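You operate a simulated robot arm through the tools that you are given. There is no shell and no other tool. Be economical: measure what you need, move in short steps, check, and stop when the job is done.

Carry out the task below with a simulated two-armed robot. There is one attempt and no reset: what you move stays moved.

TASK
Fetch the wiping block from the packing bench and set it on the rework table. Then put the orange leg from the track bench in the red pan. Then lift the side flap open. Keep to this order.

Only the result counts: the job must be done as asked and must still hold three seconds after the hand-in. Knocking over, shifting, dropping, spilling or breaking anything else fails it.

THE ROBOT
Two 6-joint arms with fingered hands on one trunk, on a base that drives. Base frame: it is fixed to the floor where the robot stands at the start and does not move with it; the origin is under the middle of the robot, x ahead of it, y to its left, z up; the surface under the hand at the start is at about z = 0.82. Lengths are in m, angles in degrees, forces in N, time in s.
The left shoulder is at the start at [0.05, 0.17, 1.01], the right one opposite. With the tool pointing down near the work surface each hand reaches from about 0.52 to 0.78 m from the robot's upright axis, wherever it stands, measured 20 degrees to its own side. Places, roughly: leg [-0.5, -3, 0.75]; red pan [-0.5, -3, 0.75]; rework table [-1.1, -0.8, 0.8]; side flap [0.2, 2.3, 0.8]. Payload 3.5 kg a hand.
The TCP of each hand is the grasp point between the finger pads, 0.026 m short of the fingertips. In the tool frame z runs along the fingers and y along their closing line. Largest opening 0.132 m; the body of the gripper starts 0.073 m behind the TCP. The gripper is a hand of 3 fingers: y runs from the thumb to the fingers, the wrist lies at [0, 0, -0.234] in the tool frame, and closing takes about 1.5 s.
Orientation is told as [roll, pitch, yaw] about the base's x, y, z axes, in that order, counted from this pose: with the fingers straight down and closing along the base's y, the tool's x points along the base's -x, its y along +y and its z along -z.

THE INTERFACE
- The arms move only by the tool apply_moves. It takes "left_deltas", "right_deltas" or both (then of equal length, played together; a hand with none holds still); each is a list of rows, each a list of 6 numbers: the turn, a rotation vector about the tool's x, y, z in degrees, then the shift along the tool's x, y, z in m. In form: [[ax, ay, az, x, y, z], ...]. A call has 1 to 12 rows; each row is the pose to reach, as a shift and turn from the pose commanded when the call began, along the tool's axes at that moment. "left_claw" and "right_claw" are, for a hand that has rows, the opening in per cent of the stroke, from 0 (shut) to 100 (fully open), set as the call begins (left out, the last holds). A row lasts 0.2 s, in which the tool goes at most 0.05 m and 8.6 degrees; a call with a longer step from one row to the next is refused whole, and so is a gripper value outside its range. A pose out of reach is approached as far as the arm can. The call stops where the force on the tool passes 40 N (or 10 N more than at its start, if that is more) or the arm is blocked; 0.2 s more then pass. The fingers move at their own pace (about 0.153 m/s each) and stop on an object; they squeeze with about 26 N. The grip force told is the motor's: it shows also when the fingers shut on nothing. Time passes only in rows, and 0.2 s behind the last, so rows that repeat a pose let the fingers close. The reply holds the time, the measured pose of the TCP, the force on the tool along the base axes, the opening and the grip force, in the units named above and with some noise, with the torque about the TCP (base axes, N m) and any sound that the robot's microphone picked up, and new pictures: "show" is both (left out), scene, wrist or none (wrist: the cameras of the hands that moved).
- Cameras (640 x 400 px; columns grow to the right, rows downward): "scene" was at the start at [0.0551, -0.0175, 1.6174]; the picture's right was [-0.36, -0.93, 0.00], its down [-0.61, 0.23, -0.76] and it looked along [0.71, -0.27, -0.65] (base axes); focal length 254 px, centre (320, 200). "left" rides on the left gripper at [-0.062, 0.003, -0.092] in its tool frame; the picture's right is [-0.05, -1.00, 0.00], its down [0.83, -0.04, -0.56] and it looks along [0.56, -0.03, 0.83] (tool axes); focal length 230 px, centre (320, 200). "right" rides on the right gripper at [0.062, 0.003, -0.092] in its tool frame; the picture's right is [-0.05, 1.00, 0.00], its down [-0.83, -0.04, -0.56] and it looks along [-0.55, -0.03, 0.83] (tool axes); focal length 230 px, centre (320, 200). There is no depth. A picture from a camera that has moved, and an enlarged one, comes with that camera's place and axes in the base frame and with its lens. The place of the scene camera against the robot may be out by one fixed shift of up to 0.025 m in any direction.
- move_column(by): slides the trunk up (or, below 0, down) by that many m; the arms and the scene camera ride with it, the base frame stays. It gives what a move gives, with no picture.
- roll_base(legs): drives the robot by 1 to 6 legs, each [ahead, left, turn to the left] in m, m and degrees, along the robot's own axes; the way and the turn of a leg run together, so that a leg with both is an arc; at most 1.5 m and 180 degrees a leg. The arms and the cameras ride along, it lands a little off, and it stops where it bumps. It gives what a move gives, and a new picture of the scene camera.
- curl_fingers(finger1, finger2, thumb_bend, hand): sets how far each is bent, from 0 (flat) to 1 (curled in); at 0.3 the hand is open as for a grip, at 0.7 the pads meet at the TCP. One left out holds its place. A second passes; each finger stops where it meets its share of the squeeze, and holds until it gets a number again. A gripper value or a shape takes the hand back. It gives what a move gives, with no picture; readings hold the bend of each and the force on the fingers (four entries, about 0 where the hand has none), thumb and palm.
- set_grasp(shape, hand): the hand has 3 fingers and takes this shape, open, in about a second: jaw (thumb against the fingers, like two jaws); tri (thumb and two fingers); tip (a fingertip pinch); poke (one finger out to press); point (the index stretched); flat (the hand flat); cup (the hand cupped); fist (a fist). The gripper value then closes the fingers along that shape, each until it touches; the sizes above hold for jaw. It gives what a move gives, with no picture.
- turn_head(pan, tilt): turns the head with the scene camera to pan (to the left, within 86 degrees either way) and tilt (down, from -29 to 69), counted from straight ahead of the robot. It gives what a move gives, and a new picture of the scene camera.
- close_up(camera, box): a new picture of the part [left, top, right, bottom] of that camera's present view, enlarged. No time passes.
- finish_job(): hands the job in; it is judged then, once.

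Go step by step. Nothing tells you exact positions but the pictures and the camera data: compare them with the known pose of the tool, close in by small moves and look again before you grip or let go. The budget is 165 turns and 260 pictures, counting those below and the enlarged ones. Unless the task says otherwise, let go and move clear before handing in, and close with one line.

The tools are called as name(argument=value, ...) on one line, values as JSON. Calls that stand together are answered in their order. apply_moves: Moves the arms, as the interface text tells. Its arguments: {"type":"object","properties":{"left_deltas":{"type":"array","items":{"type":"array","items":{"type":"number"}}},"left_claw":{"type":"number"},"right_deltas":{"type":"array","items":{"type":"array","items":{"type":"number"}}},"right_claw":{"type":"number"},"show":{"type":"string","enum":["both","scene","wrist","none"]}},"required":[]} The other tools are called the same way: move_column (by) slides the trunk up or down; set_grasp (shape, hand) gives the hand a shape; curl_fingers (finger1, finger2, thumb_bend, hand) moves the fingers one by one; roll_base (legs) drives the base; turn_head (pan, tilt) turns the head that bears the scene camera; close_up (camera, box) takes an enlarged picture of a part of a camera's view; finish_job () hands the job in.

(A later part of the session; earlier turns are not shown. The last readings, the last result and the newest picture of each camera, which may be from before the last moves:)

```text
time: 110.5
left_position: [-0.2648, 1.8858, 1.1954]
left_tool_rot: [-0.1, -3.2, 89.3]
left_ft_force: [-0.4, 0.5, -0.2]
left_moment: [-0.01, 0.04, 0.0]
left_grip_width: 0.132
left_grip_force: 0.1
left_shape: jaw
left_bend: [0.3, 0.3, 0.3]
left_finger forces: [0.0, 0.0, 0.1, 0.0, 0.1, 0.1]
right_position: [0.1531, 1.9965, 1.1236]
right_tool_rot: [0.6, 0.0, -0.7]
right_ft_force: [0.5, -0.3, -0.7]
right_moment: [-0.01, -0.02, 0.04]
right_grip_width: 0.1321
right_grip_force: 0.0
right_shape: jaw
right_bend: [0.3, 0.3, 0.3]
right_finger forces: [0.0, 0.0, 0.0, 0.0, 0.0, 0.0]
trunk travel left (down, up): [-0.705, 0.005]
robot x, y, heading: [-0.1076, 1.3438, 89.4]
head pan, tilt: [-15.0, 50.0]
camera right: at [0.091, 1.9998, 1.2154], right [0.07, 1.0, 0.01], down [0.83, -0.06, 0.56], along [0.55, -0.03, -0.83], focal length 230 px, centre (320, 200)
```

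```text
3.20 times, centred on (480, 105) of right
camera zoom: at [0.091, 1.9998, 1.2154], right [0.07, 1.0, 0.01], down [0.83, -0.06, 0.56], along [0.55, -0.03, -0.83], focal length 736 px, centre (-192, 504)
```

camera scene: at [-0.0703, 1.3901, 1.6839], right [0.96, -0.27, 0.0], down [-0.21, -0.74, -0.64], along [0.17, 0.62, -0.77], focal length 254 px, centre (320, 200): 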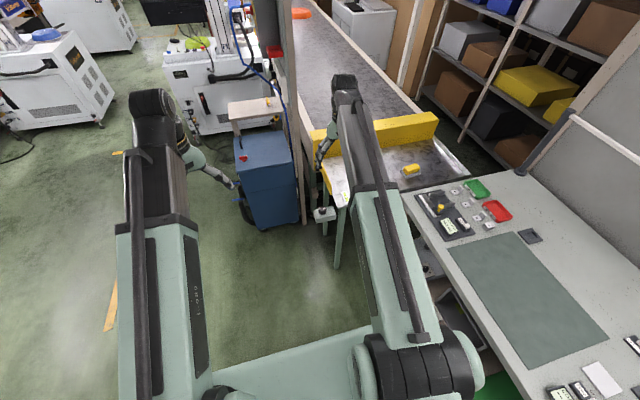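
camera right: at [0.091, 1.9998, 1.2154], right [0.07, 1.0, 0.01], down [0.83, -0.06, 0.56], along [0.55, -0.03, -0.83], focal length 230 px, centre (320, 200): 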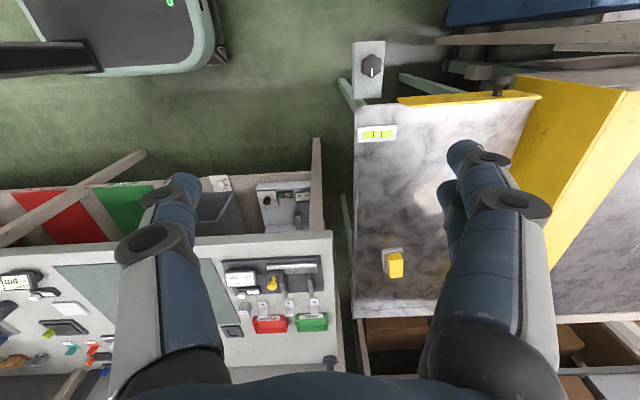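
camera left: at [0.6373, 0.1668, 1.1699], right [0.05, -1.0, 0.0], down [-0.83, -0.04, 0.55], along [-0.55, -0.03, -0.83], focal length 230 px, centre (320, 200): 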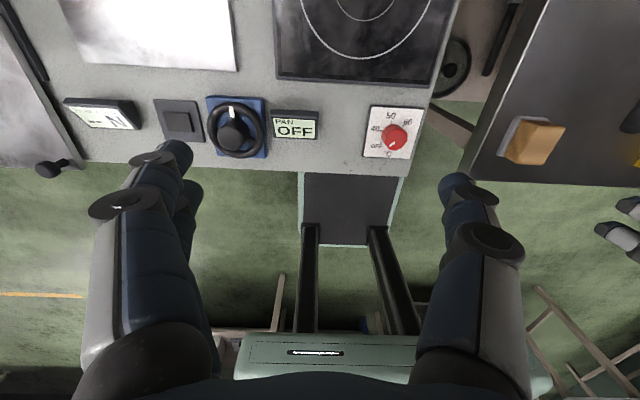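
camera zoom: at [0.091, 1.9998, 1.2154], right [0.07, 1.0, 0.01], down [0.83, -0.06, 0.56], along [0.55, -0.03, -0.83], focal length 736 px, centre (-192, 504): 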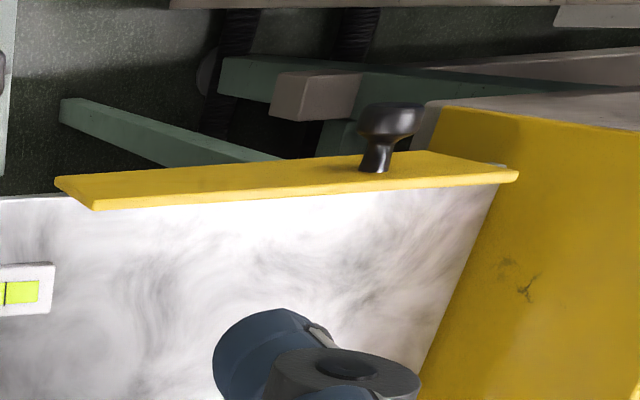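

The plate spans y 2.145–2.362, z 0.75–0.81, with its knob at 75 % of the length: it likely pivots at the near end. I drive a little closer, then tilt the hand.

roll_base(legs=[[0.15, 0, 0]])

apply_moves(right_deltas=[[-8, 0, 0, 0, 0, 0], [-16, 0, 0, 0, 0, 0], [-24, 0, 0, 0, 0, 0], [-32, 0, 0, 0, 0, 0], [-40, 0, 0, 0, 0, 0]], right_claw=60)

```text
time: 111.8
left_position: [-0.2633, 2.0372, 1.1948]
left_tool_rot: [0.0, -3.1, 89.5]
left_ft_force: [0.3, 0.6, -0.7]
left_moment: [-0.02, 0.02, -0.01]
left_grip_width: 0.1318
left_grip_force: 0.0
left_shape: jaw
left_bend: [0.3, 0.3, 0.3]
left_finger forces: [0.0, 0.0, 0.0, 0.0, 0.0, 0.0]
right_position: [0.1542, 2.1493, 1.1218]
right_tool_rot: [0.6, 0.1, -0.7]
right_ft_force: [-0.3, 0.3, -0.5]
right_moment: [-0.03, 0.01, -0.01]
right_grip_width: 0.1317
right_grip_force: 0.1
right_shape: jaw
right_bend: [0.3, 0.3, 0.3]
right_finger forces: [0.1, 0.1, 0.0, 0.0, 0.1, 0.0]
trunk travel left (down, up): [-0.705, 0.005]
robot x, y, heading: [-0.1033, 1.4936, 89.5]
head pan, tilt: [-15.0, 50.0]
camera scene: at [-0.0688, 1.5433, 1.6839], right [0.96, -0.27, 0.0], down [-0.21, -0.74, -0.64], along [0.17, 0.62, -0.77], focal length 254 px, centre (320, 200)
```

scene: 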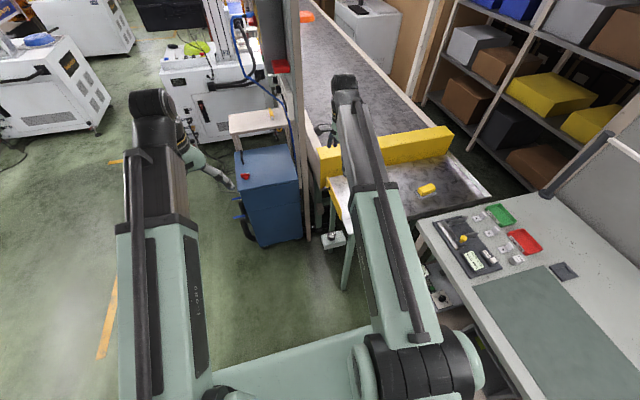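

```text
time: 113.0
left_position: [-0.2637, 2.0355, 1.1964]
left_tool_rot: [0.0, -3.2, 89.4]
left_ft_force: [-0.1, -0.2, 0.7]
left_moment: [-0.03, 0.0, 0.0]
left_grip_width: 0.132
left_grip_force: 0.0
left_shape: jaw
left_bend: [0.3, 0.3, 0.3]
left_finger forces: [0.0, 0.0, 0.0, 0.0, 0.0, 0.0]
right_position: [0.1539, 2.1479, 1.1242]
right_tool_rot: [40.8, -0.1, -0.7]
right_ft_force: [0.3, -0.9, -0.2]
right_moment: [-0.01, 0.02, -0.01]
right_grip_width: 0.0797
right_grip_force: 0.1
right_shape: jaw
right_bend: [0.71, 0.71, 0.71]
right_finger forces: [0.0, 0.1, 0.1, 0.1, 0.0, 0.1]
trunk travel left (down, up): [-0.705, 0.005]
robot x, y, heading: [-0.1061, 1.4928, 89.4]
head pan, tilt: [-15.0, 50.0]
camera scene: at [-0.0687, 1.5407, 1.684], right [0.96, -0.27, 0.0], down [-0.21, -0.74, -0.64], along [0.17, 0.62, -0.77], focal length 254 px, centre (320, 200)
camera right: at [0.0921, 2.0904, 1.1951], right [0.06, 0.76, 0.65], down [0.83, -0.41, 0.39], along [0.56, 0.51, -0.65], focal length 230 px, centre (320, 200)
```

scene: 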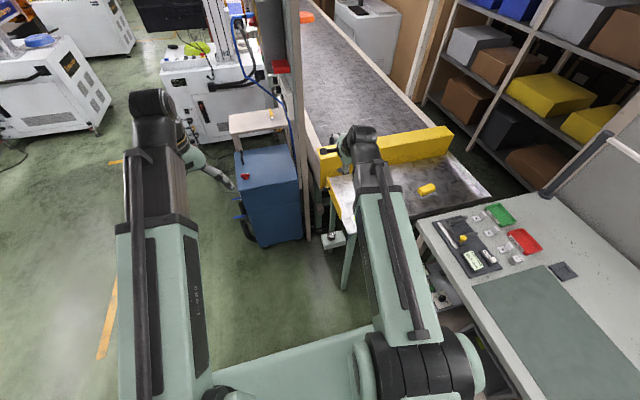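
right: 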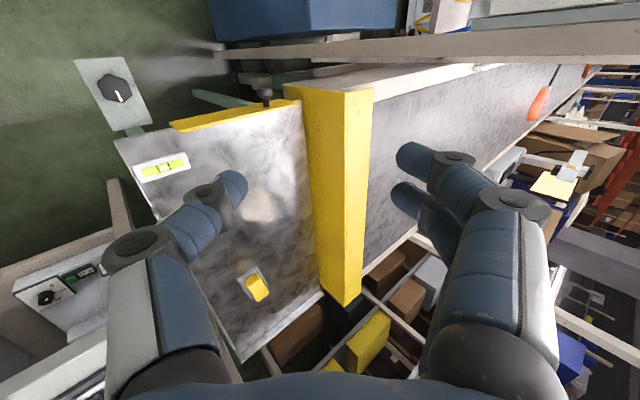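

The hand orientation works. I move to a pre-grasp point in front of and above the knob.

apply_moves(right_deltas=[[0, 0, 0, 0.001, -0.016, 0.045], [0, 0, 0, 0.002, -0.032, 0.09], [0, 0, 0, 0.003, -0.048, 0.135], [0, 0, 0, 0.004, -0.064, 0.18], [0, 0, 0, 0.004, -0.08, 0.225], [0, 0, 0, 0.004, -0.095, 0.262]], right_claw=50)

close_up(camera="scene", box=[290, 130, 390, 230])

```text
time: 114.4
left_position: [-0.2649, 2.0371, 1.1951]
left_tool_rot: [0.0, -3.2, 89.3]
left_ft_force: [0.1, -0.1, 0.1]
left_moment: [-0.01, 0.01, -0.01]
left_grip_width: 0.1319
left_grip_force: 0.0
left_shape: jaw
left_bend: [0.3, 0.3, 0.3]
left_finger forces: [0.0, 0.0, 0.1, 0.0, 0.1, 0.0]
right_position: [0.1517, 2.2486, 0.8622]
right_tool_rot: [40.7, -0.1, -0.8]
right_ft_force: [0.4, -0.7, -0.1]
right_moment: [-0.03, -0.01, -0.01]
right_grip_width: 0.0664
right_grip_force: 0.0
right_shape: jaw
right_bend: [0.73, 0.73, 0.7]
right_finger forces: [0.0, 0.0, 0.0, 0.1, 0.1, 0.1]
trunk travel left (down, up): [-0.705, 0.005]
robot x, y, heading: [-0.1094, 1.4957, 89.5]
head pan, tilt: [-15.0, 50.0]
camera scene: at [-0.0687, 1.5413, 1.684], right [0.96, -0.27, 0.0], down [-0.21, -0.74, -0.64], along [0.17, 0.62, -0.77], focal length 254 px, centre (320, 200)
camera right: at [0.0896, 2.1905, 0.9336], right [0.06, 0.76, 0.65], down [0.83, -0.41, 0.39], along [0.56, 0.51, -0.65], focal length 230 px, centre (320, 200)
```

scene: 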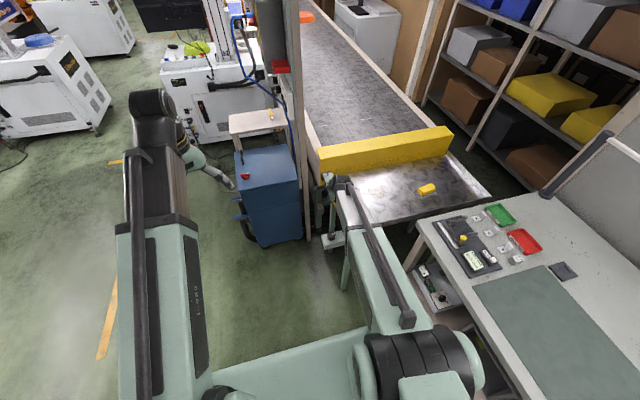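
right: 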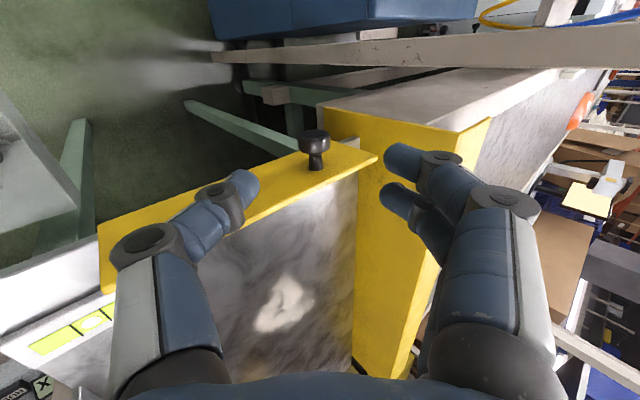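

```text
4.00 times, centred on (340, 180) of scene
camera zoom: at [-0.0687, 1.5413, 1.684], right [0.96, -0.27, 0.0], down [-0.21, -0.74, -0.64], along [0.17, 0.62, -0.77], focal length 1016 px, centre (240, 280)
```

zoom: 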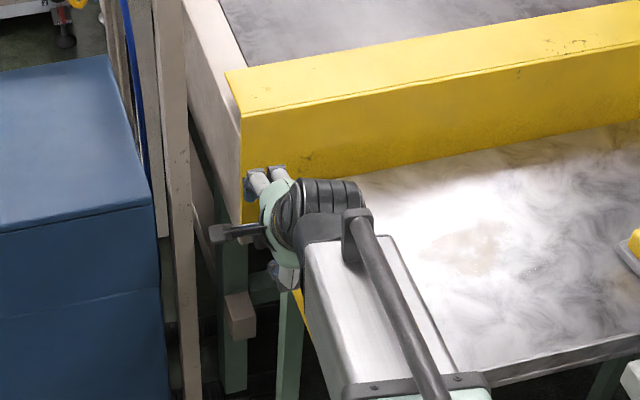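

The view confirms the knob at (0.157, 2.308, 0.782). I narrow the opening and advance most of the way along the fingers.

apply_moves(right_deltas=[[0, 0, 0, 0.001, -0.004, 0.01], [0, 0, 0, 0.001, -0.006, 0.02], [0, 0, 0, 0.001, -0.009, 0.04], [0, 0, 0, 0.001, -0.009, 0.06]], right_claw=36, show="wrist")

close_up(camera="right", box=[220, 80, 460, 240])

```text
time: 115.4
left_position: [-0.2636, 2.037, 1.1969]
left_tool_rot: [0.1, -3.2, 89.3]
left_ft_force: [0.8, 0.5, 0.3]
left_moment: [0.0, 0.01, 0.0]
left_grip_width: 0.1317
left_grip_force: 0.0
left_shape: jaw
left_bend: [0.3, 0.3, 0.3]
left_finger forces: [0.0, 0.1, 0.1, 0.0, 0.0, 0.0]
right_position: [0.1507, 2.2801, 0.8107]
right_tool_rot: [40.6, -0.1, -0.7]
right_ft_force: [0.5, -0.5, 0.2]
right_moment: [0.03, 0.02, -0.01]
right_grip_width: 0.0481
right_grip_force: 0.0
right_shape: jaw
right_bend: [0.73, 0.73, 0.7]
right_finger forces: [0.0, 0.0, 0.0, 0.0, 0.0, 0.0]
trunk travel left (down, up): [-0.705, 0.005]
robot x, y, heading: [-0.1027, 1.4972, 89.4]
head pan, tilt: [-15.0, 50.0]
camera right: at [0.089, 2.2223, 0.8829], right [0.06, 0.76, 0.65], down [0.83, -0.4, 0.39], along [0.56, 0.51, -0.65], focal length 230 px, centre (320, 200)
```

right: 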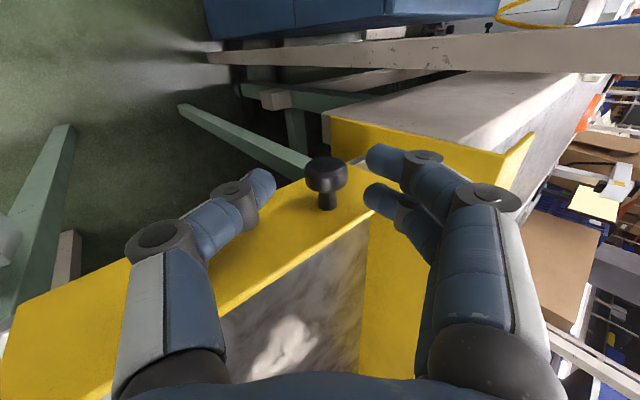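

```text
2.50 times, centred on (340, 160) of right
camera zoom: at [0.089, 2.2223, 0.8829], right [0.06, 0.76, 0.65], down [0.83, -0.4, 0.39], along [0.56, 0.51, -0.65], focal length 575 px, centre (270, 300)
```

zoom: 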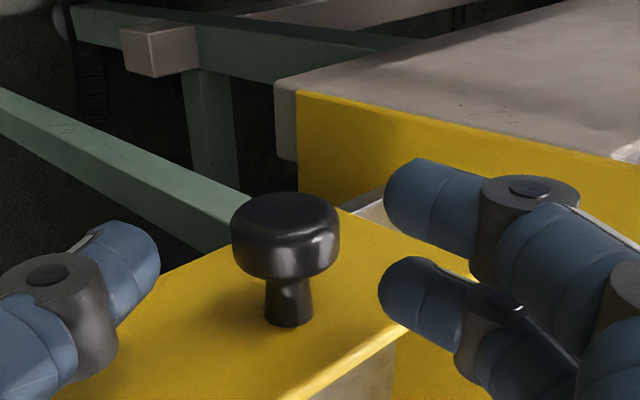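

apply_moves(right_deltas=[[0, 0, 0, 0, 0, 0.012], [0, 0, 0, 0, 0, 0.024], [0, 0, 0, 0, 0, 0.036]], show="wrist")

close_up(camera="right", box=[220, 110, 460, 270])

```text
time: 116.2
left_position: [-0.2637, 2.0372, 1.1961]
left_tool_rot: [0.0, -3.1, 89.4]
left_ft_force: [-0.2, -1.0, -0.4]
left_moment: [-0.04, 0.01, 0.0]
left_grip_width: 0.1319
left_grip_force: 0.0
left_shape: jaw
left_bend: [0.3, 0.3, 0.3]
left_finger forces: [0.0, 0.0, 0.0, 0.0, 0.0, 0.1]
right_position: [0.1517, 2.3025, 0.7832]
right_tool_rot: [40.5, 0.0, -0.7]
right_ft_force: [-0.6, -0.1, 0.1]
right_moment: [0.01, -0.03, 0.01]
right_grip_width: 0.048
right_grip_force: 0.0
right_shape: jaw
right_bend: [0.73, 0.73, 0.7]
right_finger forces: [0.0, 0.0, 0.0, 0.0, 0.0, 0.1]
trunk travel left (down, up): [-0.705, 0.005]
robot x, y, heading: [-0.106, 1.4966, 89.7]
head pan, tilt: [-15.0, 50.0]
camera right: at [0.0889, 2.2458, 0.8555], right [0.06, 0.76, 0.65], down [0.83, -0.4, 0.39], along [0.56, 0.51, -0.65], focal length 230 px, centre (320, 200)
```

right: 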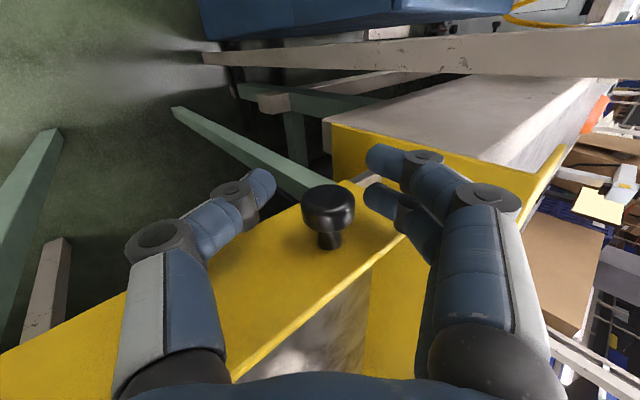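

```text
2.50 times, centred on (340, 190) of right
camera zoom: at [0.0889, 2.2458, 0.8555], right [0.06, 0.76, 0.65], down [0.83, -0.4, 0.39], along [0.56, 0.51, -0.65], focal length 575 px, centre (270, 225)
```

zoom: 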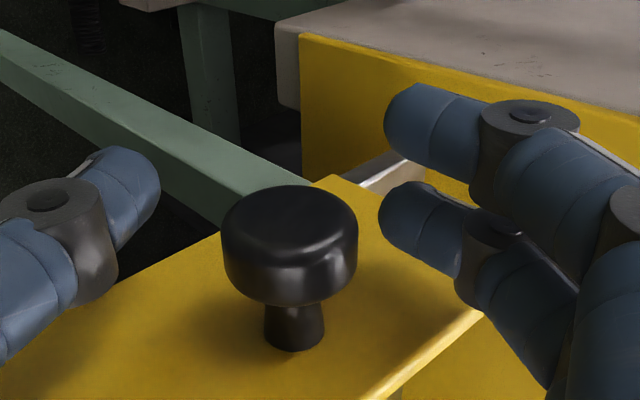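

The knob head sits between the pads. I close gently on it.

apply_moves(right_deltas=[[0, 0, 0, -0.002, 0, 0.002], [0, 0, 0, -0.002, 0, 0.002], [0, 0, 0, -0.002, 0, 0.002], [0, 0, 0, -0.002, 0, 0.002], [0, 0, 0, -0.002, 0, 0.002], [0, 0, 0, -0.002, 0, 0.002]], right_claw=0, show="wrist")

close_up(camera="right", box=[220, 110, 460, 270])

```text
time: 117.6
left_position: [-0.2639, 2.0378, 1.1951]
left_tool_rot: [0.0, -3.2, 89.5]
left_ft_force: [-0.7, -0.3, -0.8]
left_moment: [0.02, -0.01, -0.04]
left_grip_width: 0.132
left_grip_force: 0.1
left_shape: jaw
left_bend: [0.3, 0.3, 0.3]
left_finger forces: [0.0, 0.0, 0.0, 0.0, 0.1, 0.0]
right_position: [0.1541, 2.3042, 0.7806]
right_tool_rot: [40.5, 0.0, -0.7]
right_ft_force: [-1.8, 0.7, -10.7]
right_moment: [-0.03, 0.03, 0.05]
right_grip_width: 0.0013
right_grip_force: 26.1
right_shape: jaw
right_bend: [0.65, 0.72, 0.71]
right_finger forces: [0.0, 10.0, 0.0, 0.0, 25.1, 0.1]
trunk travel left (down, up): [-0.705, 0.005]
robot x, y, heading: [-0.1031, 1.4929, 89.3]
head pan, tilt: [-15.0, 50.0]
camera right: at [0.0909, 2.247, 0.8533], right [0.06, 0.76, 0.65], down [0.83, -0.4, 0.39], along [0.56, 0.51, -0.65], focal length 230 px, centre (320, 200)
```

right: 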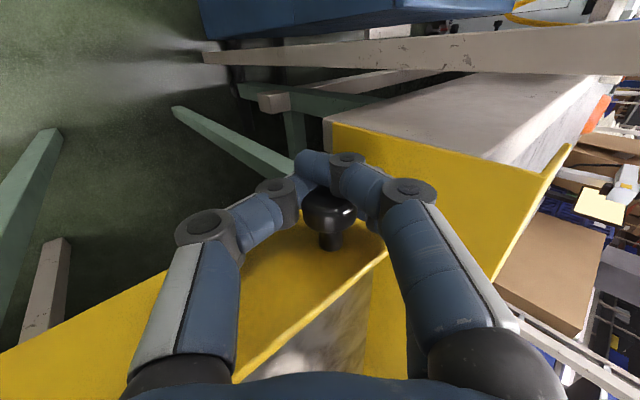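

```text
2.50 times, centred on (340, 190) of right
camera zoom: at [0.0909, 2.247, 0.8533], right [0.06, 0.76, 0.65], down [0.83, -0.4, 0.39], along [0.56, 0.51, -0.65], focal length 575 px, centre (270, 225)
```

zoom: 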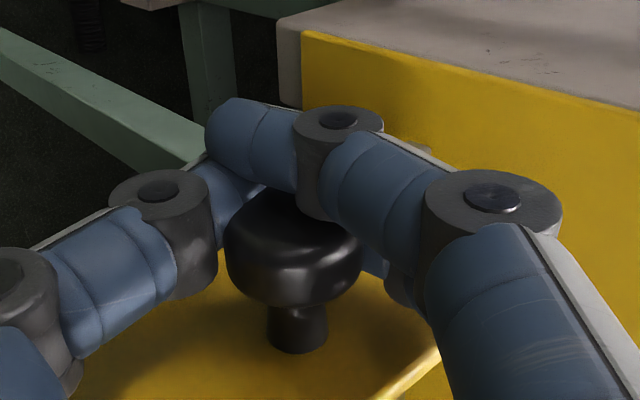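

The fingers closed just below the knob head and press up on it, so this can serve as a lift from beneath. I try a short upward move and watch the force and flap.

apply_moves(right_deltas=[[0, 0, 0, 0, 0.0033, -0.0038], [0, 0, 0, 0, 0.0065, -0.0076], [0, 0, 0, 0, 0.0098, -0.0114], [0, 0, 0, 0, 0.013, -0.0152]], show="wrist")

close_up(camera="scene", box=[290, 130, 390, 230])

```text
time: 118.3
left_position: [-0.2624, 2.0398, 1.1944]
left_tool_rot: [0.1, -3.1, 89.4]
left_ft_force: [-0.5, 0.1, 1.0]
left_moment: [0.0, 0.0, 0.02]
left_grip_width: 0.1318
left_grip_force: 0.0
left_shape: jaw
left_bend: [0.3, 0.3, 0.3]
left_finger forces: [0.1, 0.0, 0.1, 0.0, 0.1, 0.0]
right_position: [0.1533, 2.3025, 0.7828]
right_tool_rot: [39.7, 0.1, -0.7]
right_ft_force: [1.9, 15.5, -27.5]
right_moment: [-0.1, 0.11, 0.07]
right_grip_width: 0.0
right_grip_force: 25.9
right_shape: jaw
right_bend: [0.65, 0.71, 0.69]
right_finger forces: [0.0, 16.9, 0.0, 0.1, 30.7, 0.0]
trunk travel left (down, up): [-0.705, 0.005]
robot x, y, heading: [-0.1026, 1.4925, 89.4]
head pan, tilt: [-15.0, 50.0]
stopped in row 3 (right hand): the force on the tool passed its limit at 42 N (the readings are from after the stop); the commanded pose is now the measured one
camera right: at [0.0913, 2.2468, 0.8573], right [0.06, 0.77, 0.64], down [0.83, -0.4, 0.4], along [0.56, 0.5, -0.66], focal length 230 px, centre (320, 200)
```

right: 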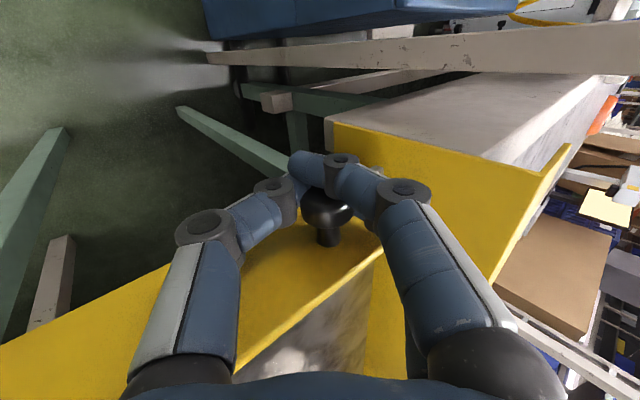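

```text
4.00 times, centred on (340, 180) of scene
camera zoom: at [-0.0677, 1.545, 1.6837], right [0.96, -0.27, 0.0], down [-0.21, -0.74, -0.64], along [0.17, 0.62, -0.77], focal length 1016 px, centre (240, 280)
```

zoom: 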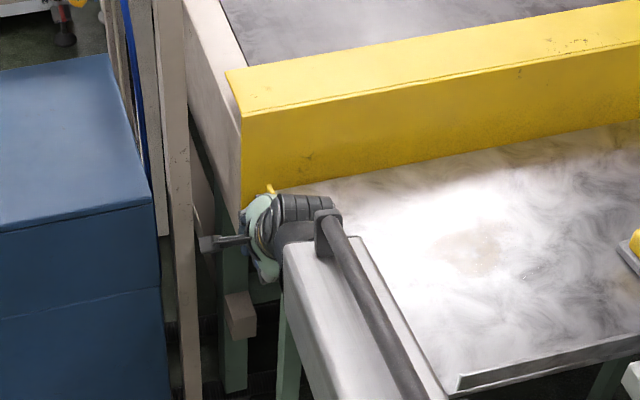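

The knob does not yield upward (about 30 N). I relax, then test a small outward pull.

apply_moves(right_deltas=[[0, 0, 0, 0, -0.003, 0.004], [0, 0, 0, 0.004, -0.003, 0.004], [0, 0, 0, 0.008, -0.003, 0.004], [0, 0, 0, 0.012, -0.003, 0.004]], show="wrist")

close_up(camera="right", box=[220, 110, 460, 270])

```text
time: 119.3
left_position: [-0.2644, 2.0371, 1.1955]
left_tool_rot: [-0.1, -3.1, 89.4]
left_ft_force: [0.0, 0.3, 0.8]
left_moment: [0.01, -0.03, -0.01]
left_grip_width: 0.1318
left_grip_force: 0.1
left_shape: jaw
left_bend: [0.3, 0.3, 0.3]
left_finger forces: [0.0, 0.1, 0.1, 0.0, 0.0, 0.1]
right_position: [0.1376, 2.3046, 0.7866]
right_tool_rot: [40.4, 0.0, -0.6]
right_ft_force: [5.4, 13.4, -6.6]
right_moment: [-0.02, 0.02, 0.1]
right_grip_width: 0.0
right_grip_force: 25.5
right_shape: jaw
right_bend: [0.68, 0.71, 0.75]
right_finger forces: [0.1, 13.3, 0.0, 0.0, 0.0, 0.0]
trunk travel left (down, up): [-0.705, 0.005]
robot x, y, heading: [-0.1038, 1.4903, 89.4]
head pan, tilt: [-15.0, 50.0]
camera right: at [0.0765, 2.2476, 0.8591], right [0.06, 0.76, 0.65], down [0.83, -0.4, 0.39], along [0.56, 0.51, -0.65], focal length 230 px, centre (320, 200)
```

right: 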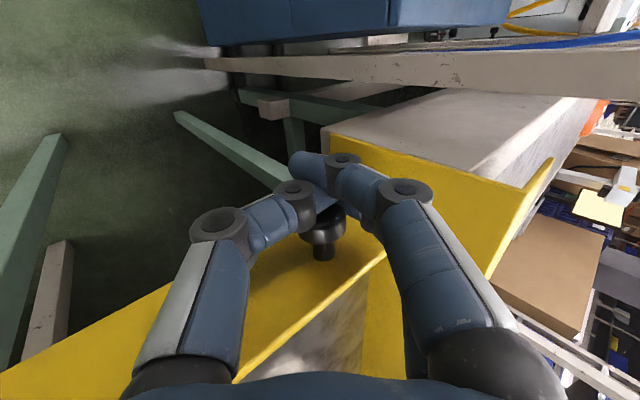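

```text
2.50 times, centred on (340, 190) of right
camera zoom: at [0.0765, 2.2476, 0.8591], right [0.06, 0.76, 0.65], down [0.83, -0.4, 0.39], along [0.56, 0.51, -0.65], focal length 575 px, centre (270, 225)
```

zoom: 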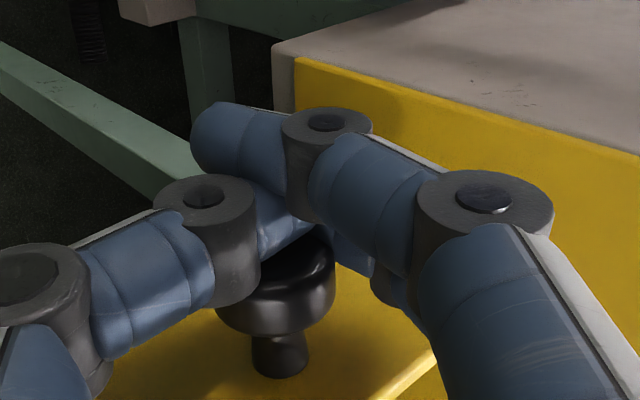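

The fingers slipped off and the plate did not move outward. I open, retract and inspect the plate's ends for the hinge.

apply_moves(right_deltas=[[0, 0, 0, 0.003, 0, 0], [0, 0, 0, 0.003, 0, 0], [0, 0, 0, 0.003, 0, 0], [0, 0, 0, 0.003, 0, -0.03], [0, 0, 0, 0.003, 0, -0.07], [0, 0, 0, 0.01, 0, -0.11], [0, 0, 0, 0.02, -0.02, -0.13], [0, 0, 0, 0.03, -0.04, -0.14]], right_claw=100, show="wrist")

close_up(camera="right", box=[100, 60, 400, 250])

close_up(camera="right", box=[250, 80, 400, 180])

```text
time: 121.2
left_position: [-0.2642, 2.0364, 1.195]
left_tool_rot: [0.0, -3.2, 89.4]
left_ft_force: [0.1, 0.0, 0.1]
left_moment: [-0.01, -0.03, -0.01]
left_grip_width: 0.1319
left_grip_force: 0.0
left_shape: jaw
left_bend: [0.3, 0.3, 0.3]
left_finger forces: [0.0, 0.0, 0.0, 0.1, 0.0, 0.0]
right_position: [0.1099, 2.18, 0.865]
right_tool_rot: [40.2, 0.1, -0.6]
right_ft_force: [0.4, 1.1, 0.7]
right_moment: [-0.02, 0.0, -0.03]
right_grip_width: 0.132
right_grip_force: 0.0
right_shape: jaw
right_bend: [0.3, 0.3, 0.3]
right_finger forces: [0.0, 0.0, 0.0, 0.0, 0.1, 0.0]
trunk travel left (down, up): [-0.705, 0.005]
robot x, y, heading: [-0.1037, 1.4962, 89.6]
head pan, tilt: [-15.0, 50.0]
camera right: at [0.0478, 2.1245, 0.9382], right [0.06, 0.76, 0.65], down [0.83, -0.4, 0.4], along [0.56, 0.51, -0.65], focal length 230 px, centre (320, 200)
```

right: 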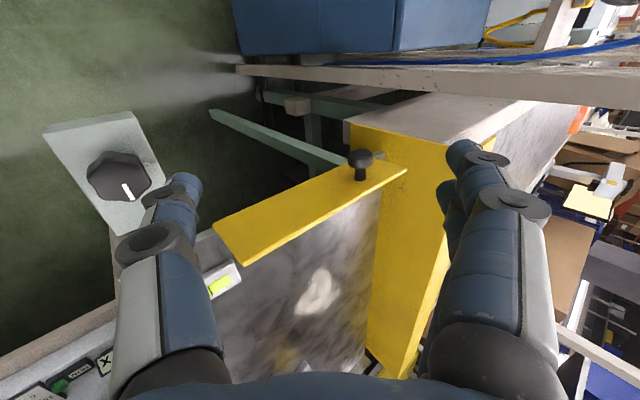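

```text
2.11 times, centred on (250, 155) of right
camera zoom: at [0.0478, 2.1245, 0.9382], right [0.06, 0.76, 0.65], down [0.83, -0.4, 0.4], along [0.56, 0.51, -0.65], focal length 484 px, centre (467, 295)
```

zoom: 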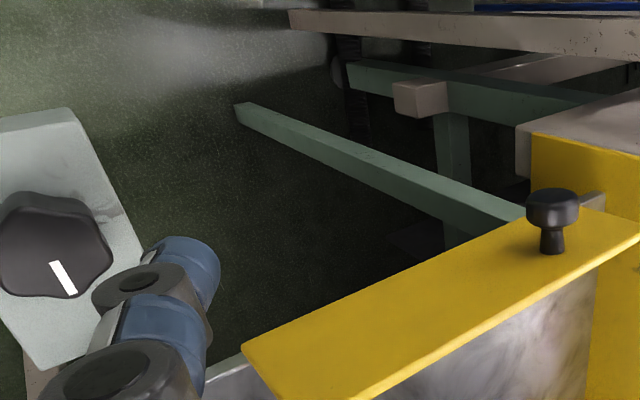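

```text
4.00 times, centred on (325, 130) of right
camera zoom: at [0.0478, 2.1245, 0.9382], right [0.06, 0.76, 0.65], down [0.83, -0.4, 0.4], along [0.56, 0.51, -0.65], focal length 920 px, centre (300, 480)
```

zoom: 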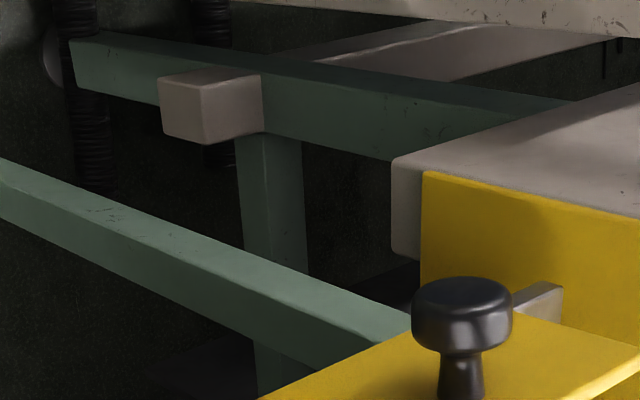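

There's a small bracket on the yellow board right at the plate's far end, so the pivot is probably there and the near end is what rises. I'll return the hand to pointing down with jaws closing across the plate, to pinch and lift its near end.

apply_moves(right_deltas=[[0, 0, 0, 0, 0.03, -0.035], [0, 0, 0, 0, 0.06, -0.07], [0, 0, 0, 0, 0.085, -0.1], [8, 0, 0, 0, 0.085, -0.1], [16, 0, 0, 0, 0.085, -0.1], [24, 0, 0, 0, 0.085, -0.1], [32, 0, 0, 0, 0.085, -0.1], [40.2, 0, 0, 0, 0.085, -0.1]], show="none")

apply_moves(right_deltas=[[0, 0, -8.2, 0, 0, 0], [0, 0, -16.4, 0, 0, 0], [0, 0, -24.6, 0, 0, 0], [0, 0, -32.8, 0, 0, 0], [0, 0, -41, 0, 0, 0], [0, 0, -49.2, 0, 0, 0], [0, 0, -57.4, 0, 0, 0], [0, 0, -65.6, 0, 0, 0], [0, 0, -73.8, 0, 0, 0], [0, 0, -82, 0, 0, 0], [0, 0, -90.2, 0, 0, 0]], show="wrist")

```text
time: 123.0
left_position: [-0.2642, 2.0386, 1.1957]
left_tool_rot: [-0.1, -3.2, 89.3]
left_ft_force: [0.3, -0.4, -0.2]
left_moment: [0.01, 0.0, 0.01]
left_grip_width: 0.1318
left_grip_force: 0.1
left_shape: jaw
left_bend: [0.3, 0.3, 0.3]
left_finger forces: [0.0, 0.0, 0.0, 0.0, 0.1, 0.0]
right_position: [0.108, 2.1829, 0.9973]
right_tool_rot: [0.0, 0.0, -0.7]
right_ft_force: [-0.2, 0.3, 0.4]
right_moment: [0.0, 0.02, 0.0]
right_grip_width: 0.1321
right_grip_force: 0.1
right_shape: jaw
right_bend: [0.3, 0.3, 0.3]
right_finger forces: [0.0, 0.1, 0.0, 0.1, 0.0, 0.0]
trunk travel left (down, up): [-0.705, 0.005]
robot x, y, heading: [-0.104, 1.495, 89.4]
head pan, tilt: [-15.0, 50.0]
```

```text
time: 125.3
left_position: [-0.2631, 2.0362, 1.1954]
left_tool_rot: [0.1, -3.2, 89.4]
left_ft_force: [0.3, 0.4, 0.6]
left_moment: [-0.02, 0.0, 0.0]
left_grip_width: 0.1319
left_grip_force: 0.1
left_shape: jaw
left_bend: [0.3, 0.3, 0.3]
left_finger forces: [0.0, 0.0, 0.0, 0.0, 0.1, 0.1]
right_position: [0.109, 2.1817, 0.9977]
right_tool_rot: [0.0, 0.0, 89.8]
right_ft_force: [0.3, -0.2, -0.1]
right_moment: [-0.03, 0.01, 0.0]
right_grip_width: 0.1318
right_grip_force: 0.1
right_shape: jaw
right_bend: [0.3, 0.3, 0.3]
right_finger forces: [0.0, 0.0, 0.1, 0.1, 0.0, 0.0]
trunk travel left (down, up): [-0.705, 0.005]
robot x, y, heading: [-0.1021, 1.4951, 89.6]
head pan, tilt: [-15.0, 50.0]
camera right: at [0.1061, 2.1203, 1.0898], right [-1.0, 0.06, 0.0], down [0.05, 0.83, 0.56], along [0.03, 0.55, -0.83], focal length 230 px, centre (320, 200)
```

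right: 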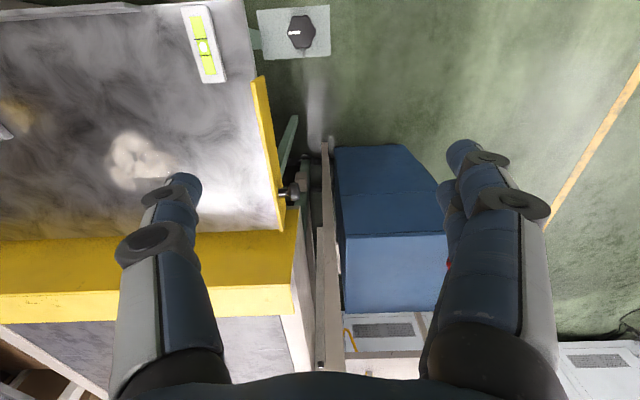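

Now I shift over the plate's near part and lower with a moderate opening.

apply_moves(right_deltas=[[0, 0, 0, 0, -0.04, 0], [0, 0, 0, 0, -0.072, 0.02], [0, 0, 0, 0, -0.072, 0.06], [0, 0, 0, 0, -0.072, 0.1], [0, 0, 0, 0, -0.072, 0.13], [0, 0, 0, 0, -0.072, 0.145]], right_claw=50)

close_up(camera="right", box=[180, 60, 460, 240])

```text
time: 126.8
left_position: [-0.2631, 2.038, 1.1957]
left_tool_rot: [0.0, -3.2, 89.4]
left_ft_force: [0.4, 0.1, -0.4]
left_moment: [0.0, 0.0, -0.02]
left_grip_width: 0.1318
left_grip_force: 0.1
left_shape: jaw
left_bend: [0.3, 0.3, 0.3]
left_finger forces: [0.1, 0.0, 0.1, 0.1, 0.0, 0.1]
right_position: [0.1803, 2.1832, 0.8515]
right_tool_rot: [0.0, 0.0, 89.6]
right_ft_force: [-0.7, 0.0, 0.1]
right_moment: [0.02, 0.0, -0.01]
right_grip_width: 0.0667
right_grip_force: 0.1
right_shape: jaw
right_bend: [0.73, 0.73, 0.7]
right_finger forces: [0.1, 0.0, 0.1, 0.0, 0.1, 0.0]
trunk travel left (down, up): [-0.705, 0.005]
robot x, y, heading: [-0.1066, 1.4897, 89.5]
head pan, tilt: [-15.0, 50.0]
camera scene: at [-0.0687, 1.541, 1.6839], right [0.96, -0.27, 0.0], down [-0.21, -0.74, -0.64], along [0.17, 0.62, -0.77], focal length 254 px, centre (320, 200)
camera right: at [0.1778, 2.1204, 0.9446], right [-1.0, 0.06, 0.0], down [0.05, 0.83, 0.56], along [0.03, 0.55, -0.83], focal length 230 px, centre (320, 200)
```

scene: 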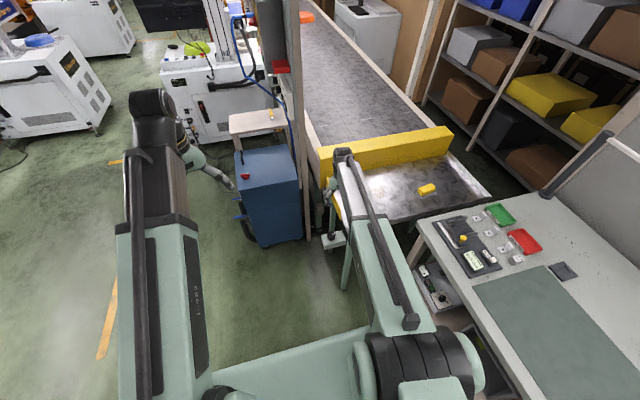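
right: 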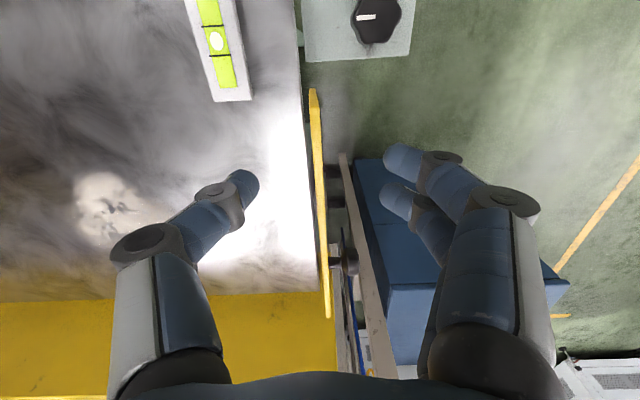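

```text
2.22 times, centred on (320, 150) of right
camera zoom: at [0.1778, 2.1204, 0.9446], right [-1.0, 0.06, 0.0], down [0.05, 0.83, 0.56], along [0.03, 0.55, -0.83], focal length 511 px, centre (320, 311)
```

zoom: 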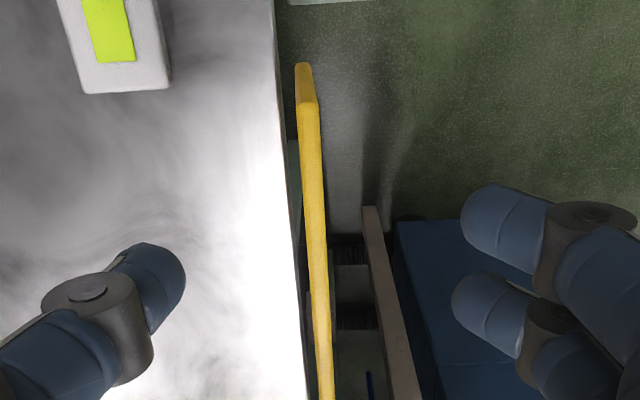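

The near end is clearly free, with a gap to the tray. I lower so the fingertips overlap the plate by about 2 cm and pinch it.

apply_moves(right_deltas=[[0, 0, 0, 0, -0.001, 0.012], [0, 0, 0, 0, -0.001, 0.024], [0, 0, 0, 0, -0.001, 0.034]], show="none")

apply_moves(right_deltas=[[0, 0, 0, 0, 0, 0], [0, 0, 0, 0, 0, 0], [0, 0, 0, 0, 0, 0], [0, 0, 0, 0, 0, 0], [0, 0, 0, 0, 0, 0], [0, 0, 0, 0, 0, 0]], right_claw=0, show="wrist")

close_up(camera="right", box=[180, 60, 460, 240])

```text
time: 127.5
left_position: [-0.2631, 2.0359, 1.1955]
left_tool_rot: [0.1, -3.2, 89.4]
left_ft_force: [-0.4, 0.0, 0.0]
left_moment: [0.0, 0.05, -0.01]
left_grip_width: 0.132
left_grip_force: 0.1
left_shape: jaw
left_bend: [0.3, 0.3, 0.3]
left_finger forces: [0.0, 0.0, 0.0, 0.0, 0.0, 0.0]
right_position: [0.1827, 2.1824, 0.8173]
right_tool_rot: [0.0, -0.1, 89.5]
right_ft_force: [0.1, 1.2, -0.6]
right_moment: [-0.01, 0.02, -0.02]
right_grip_width: 0.0666
right_grip_force: 0.1
right_shape: jaw
right_bend: [0.73, 0.73, 0.7]
right_finger forces: [0.1, 0.0, 0.0, 0.0, 0.1, 0.0]
trunk travel left (down, up): [-0.705, 0.005]
robot x, y, heading: [-0.1077, 1.4946, 89.5]
head pan, tilt: [-15.0, 50.0]
```

```text
time: 128.9
left_position: [-0.2637, 2.0378, 1.1961]
left_tool_rot: [0.0, -3.2, 89.4]
left_ft_force: [0.0, -0.2, 0.0]
left_moment: [0.02, -0.01, 0.02]
left_grip_width: 0.1318
left_grip_force: 0.2
left_shape: jaw
left_bend: [0.3, 0.3, 0.3]
left_finger forces: [0.0, 0.0, 0.0, 0.0, 0.0, 0.0]
right_position: [0.1826, 2.1817, 0.8182]
right_tool_rot: [0.1, 0.1, 89.4]
right_ft_force: [0.3, -0.6, -3.1]
right_moment: [-0.01, -0.01, 0.05]
right_grip_width: 0.0002
right_grip_force: 25.6
right_shape: jaw
right_bend: [0.7, 0.7, 0.7]
right_finger forces: [11.5, 11.7, 0.0, 0.0, 22.8, 0.1]
trunk travel left (down, up): [-0.705, 0.005]
robot x, y, heading: [-0.1069, 1.4977, 89.6]
head pan, tilt: [-15.0, 50.0]
camera right: at [0.1793, 2.1201, 0.9109], right [-1.0, 0.06, 0.0], down [0.05, 0.83, 0.56], along [0.03, 0.55, -0.83], focal length 230 px, centre (320, 200)
```

right: 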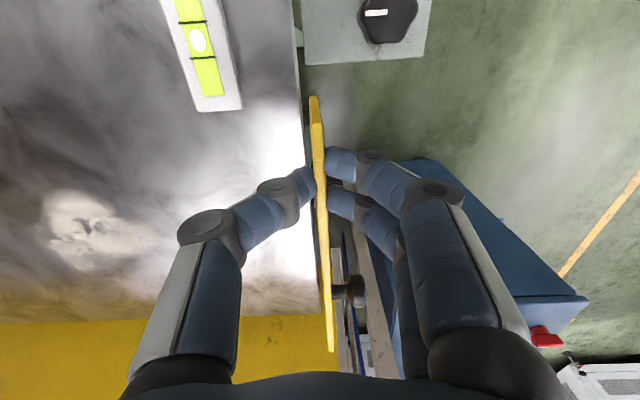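

```text
2.22 times, centred on (320, 150) of right
camera zoom: at [0.1793, 2.1201, 0.9109], right [-1.0, 0.06, 0.0], down [0.05, 0.83, 0.56], along [0.03, 0.55, -0.83], focal length 511 px, centre (320, 311)
```

zoom: 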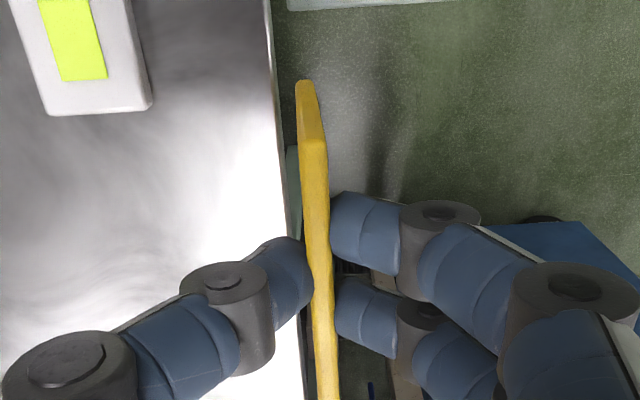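

The plate is pinched near its free end. I lift a little and watch the force.

apply_moves(right_deltas=[[0, 0, 0, 0, 0, -0.006], [0, 0, 0, 0, 0, -0.012], [0, 0, 0, 0, 0, -0.018], [0, 0, 0, 0, 0, -0.024], [0, 0, 0, 0, 0, -0.03]], show="wrist")

close_up(camera="right", box=[180, 60, 460, 240])

```text
time: 130.2
left_position: [-0.2634, 2.0378, 1.1953]
left_tool_rot: [0.0, -3.2, 89.4]
left_ft_force: [-0.3, 0.4, -1.0]
left_moment: [0.0, 0.02, 0.01]
left_grip_width: 0.1323
left_grip_force: 0.1
left_shape: jaw
left_bend: [0.3, 0.3, 0.3]
left_finger forces: [0.0, 0.1, 0.1, 0.0, 0.0, 0.1]
right_position: [0.1821, 2.1809, 0.8466]
right_tool_rot: [0.2, 0.1, 89.6]
right_ft_force: [0.2, 0.1, 0.1]
right_moment: [0.01, -0.04, 0.02]
right_grip_width: 0.0
right_grip_force: 26.1
right_shape: jaw
right_bend: [0.71, 0.71, 0.74]
right_finger forces: [0.1, 0.1, 0.1, 0.0, 0.1, 0.0]
trunk travel left (down, up): [-0.705, 0.005]
robot x, y, heading: [-0.107, 1.4928, 89.6]
head pan, tilt: [-15.0, 50.0]
camera right: at [0.1792, 2.1198, 0.9408], right [-1.0, 0.06, 0.0], down [0.05, 0.83, 0.56], along [0.03, 0.55, -0.83], focal length 230 px, centre (320, 200)
```

right: 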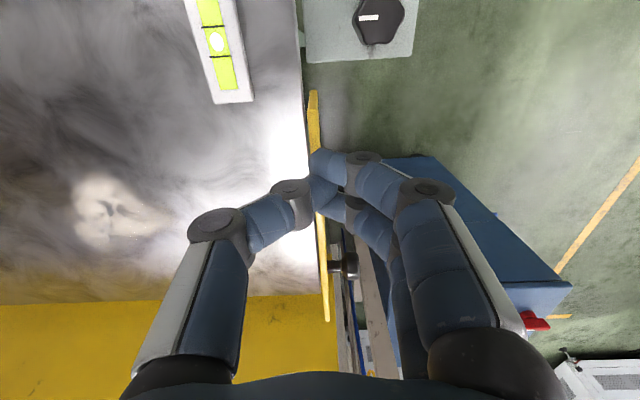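

```text
2.22 times, centred on (320, 150) of right
camera zoom: at [0.1792, 2.1198, 0.9408], right [-1.0, 0.06, 0.0], down [0.05, 0.83, 0.56], along [0.03, 0.55, -0.83], focal length 511 px, centre (320, 311)
```

zoom: 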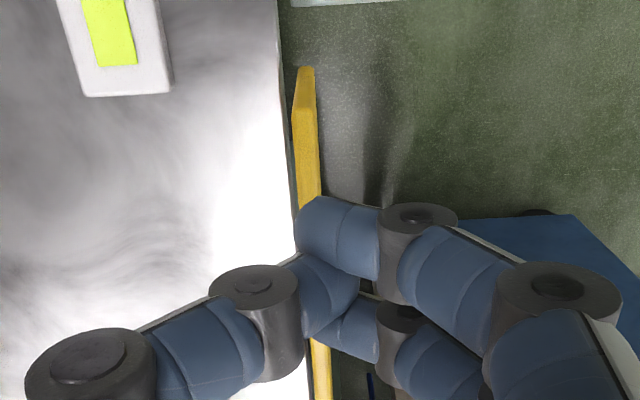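

The fingertips slipped off without moving the plate. Before trying more, I bring the wrist camera to the outer side to see the bracket and knob properly.

apply_moves(right_deltas=[[0, 0, 0, 0, 0, -0.04], [0, 0, 0, 0, 0.02, -0.08], [0, 0, 8, 0, 0.05, -0.11], [0, 0, 16, 0, 0.08, -0.12], [0, 0, 24, 0, 0.08, -0.12], [0, 0, 32, 0, 0.08, -0.12], [0, 0, 40, 0, 0.08, -0.12], [0, 0, 48, 0, 0.08, -0.12], [0, 0, 56, 0, 0.08, -0.12], [0, 0, 64, 0, 0.08, -0.12], [0, 0, 72, 0, 0.08, -0.12], [0, 0, 80, 0, 0.08, -0.12]], right_claw=100, show="none")

apply_moves(right_deltas=[[0, 0, 8, 0, 0, 0], [0, 0, 10, 0, 0, 0], [0, 0, 10, 0, 0, 0]], show="none")

apply_moves(right_deltas=[[0, -8, 0, 0, 0.03, 0.02], [0, -16, 0, 0, 0.06, 0.04], [0, -24, 0, 0, 0.09, 0.06], [0, -32, 0, 0, 0.1, 0.09], [0, -40, 0, 0, 0.1, 0.115]], show="wrist")

```text
time: 132.8
left_position: [-0.2636, 2.036, 1.1955]
left_tool_rot: [0.1, -3.2, 89.4]
left_ft_force: [0.6, -0.3, -0.1]
left_moment: [0.02, 0.02, 0.01]
left_grip_width: 0.132
left_grip_force: 0.0
left_shape: jaw
left_bend: [0.3, 0.3, 0.3]
left_finger forces: [0.1, 0.0, 0.1, 0.0, 0.0, 0.0]
right_position: [0.1023, 2.182, 0.9693]
right_tool_rot: [0.1, 0.0, 9.3]
right_ft_force: [0.1, 0.0, -0.5]
right_moment: [0.0, 0.0, 0.0]
right_grip_width: 0.132
right_grip_force: 0.1
right_shape: jaw
right_bend: [0.3, 0.3, 0.3]
right_finger forces: [0.0, 0.1, 0.1, 0.0, 0.0, 0.1]
trunk travel left (down, up): [-0.705, 0.005]
robot x, y, heading: [-0.1033, 1.4936, 89.2]
head pan, tilt: [-15.0, 50.0]
```

```text
time: 133.6
left_position: [-0.2648, 2.0364, 1.1958]
left_tool_rot: [0.1, -3.3, 89.4]
left_ft_force: [0.4, 0.1, 0.3]
left_moment: [0.01, -0.02, 0.0]
left_grip_width: 0.132
left_grip_force: 0.1
left_shape: jaw
left_bend: [0.3, 0.3, 0.3]
left_finger forces: [0.0, 0.1, 0.0, 0.1, 0.0, 0.1]
right_position: [0.1015, 2.1827, 0.9688]
right_tool_rot: [0.0, -0.1, -0.4]
right_ft_force: [0.1, -0.9, 1.1]
right_moment: [0.0, 0.03, 0.03]
right_grip_width: 0.1319
right_grip_force: 0.1
right_shape: jaw
right_bend: [0.3, 0.3, 0.3]
right_finger forces: [0.1, 0.1, 0.0, 0.1, 0.0, 0.0]
trunk travel left (down, up): [-0.705, 0.005]
robot x, y, heading: [-0.1047, 1.4964, 89.3]
head pan, tilt: [-15.0, 50.0]
```

```text
time: 134.8
left_position: [-0.2635, 2.0363, 1.1958]
left_tool_rot: [-0.1, -3.2, 89.4]
left_ft_force: [0.2, 0.2, 0.4]
left_moment: [0.0, -0.01, 0.01]
left_grip_width: 0.1317
left_grip_force: 0.2
left_shape: jaw
left_bend: [0.3, 0.3, 0.3]
left_finger forces: [0.0, 0.0, 0.0, 0.1, 0.0, 0.0]
right_position: [0.1126, 2.2084, 0.8712]
right_tool_rot: [0.3, -40.2, -0.5]
right_ft_force: [0.4, 0.5, 0.3]
right_moment: [-0.04, 0.03, 0.05]
right_grip_width: 0.1318
right_grip_force: 0.1
right_shape: jaw
right_bend: [0.3, 0.3, 0.3]
right_finger forces: [0.1, 0.1, 0.0, 0.0, 0.0, 0.0]
right hand out of reach, approached as far as the arm can: row 2, 3, 4, 5
trunk travel left (down, up): [-0.705, 0.005]
robot x, y, heading: [-0.1042, 1.4913, 89.4]
head pan, tilt: [-15.0, 50.0]
camera right: at [0.0072, 2.2125, 0.9032], right [0.05, 1.0, 0.04], down [0.28, -0.05, 0.96], along [0.96, -0.03, -0.28], focal length 230 px, centre (320, 200)
```

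right: 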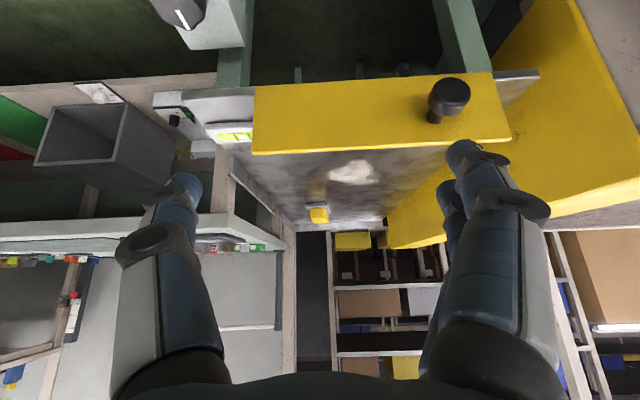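

close_up(camera="right", box=[380, 50, 560, 160])

close_up(camera="right", box=[160, 0, 400, 170])

```text
3.56 times, centred on (470, 105) of right
camera zoom: at [0.0072, 2.2125, 0.9032], right [0.05, 1.0, 0.04], down [0.28, -0.05, 0.96], along [0.96, -0.03, -0.28], focal length 818 px, centre (-213, 538)
```

zoom: 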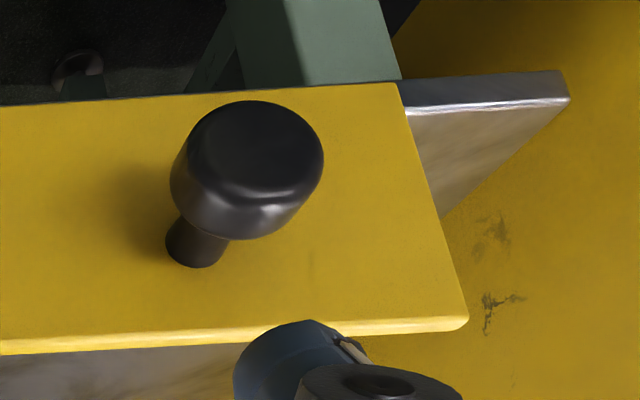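

```text
2.35 times, centred on (280, 85) of right
camera zoom: at [0.0072, 2.2125, 0.9032], right [0.05, 1.0, 0.04], down [0.28, -0.05, 0.96], along [0.96, -0.03, -0.28], focal length 541 px, centre (414, 471)
```

zoom: 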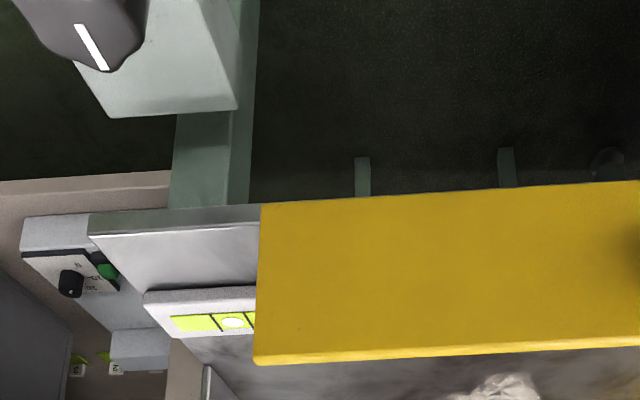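

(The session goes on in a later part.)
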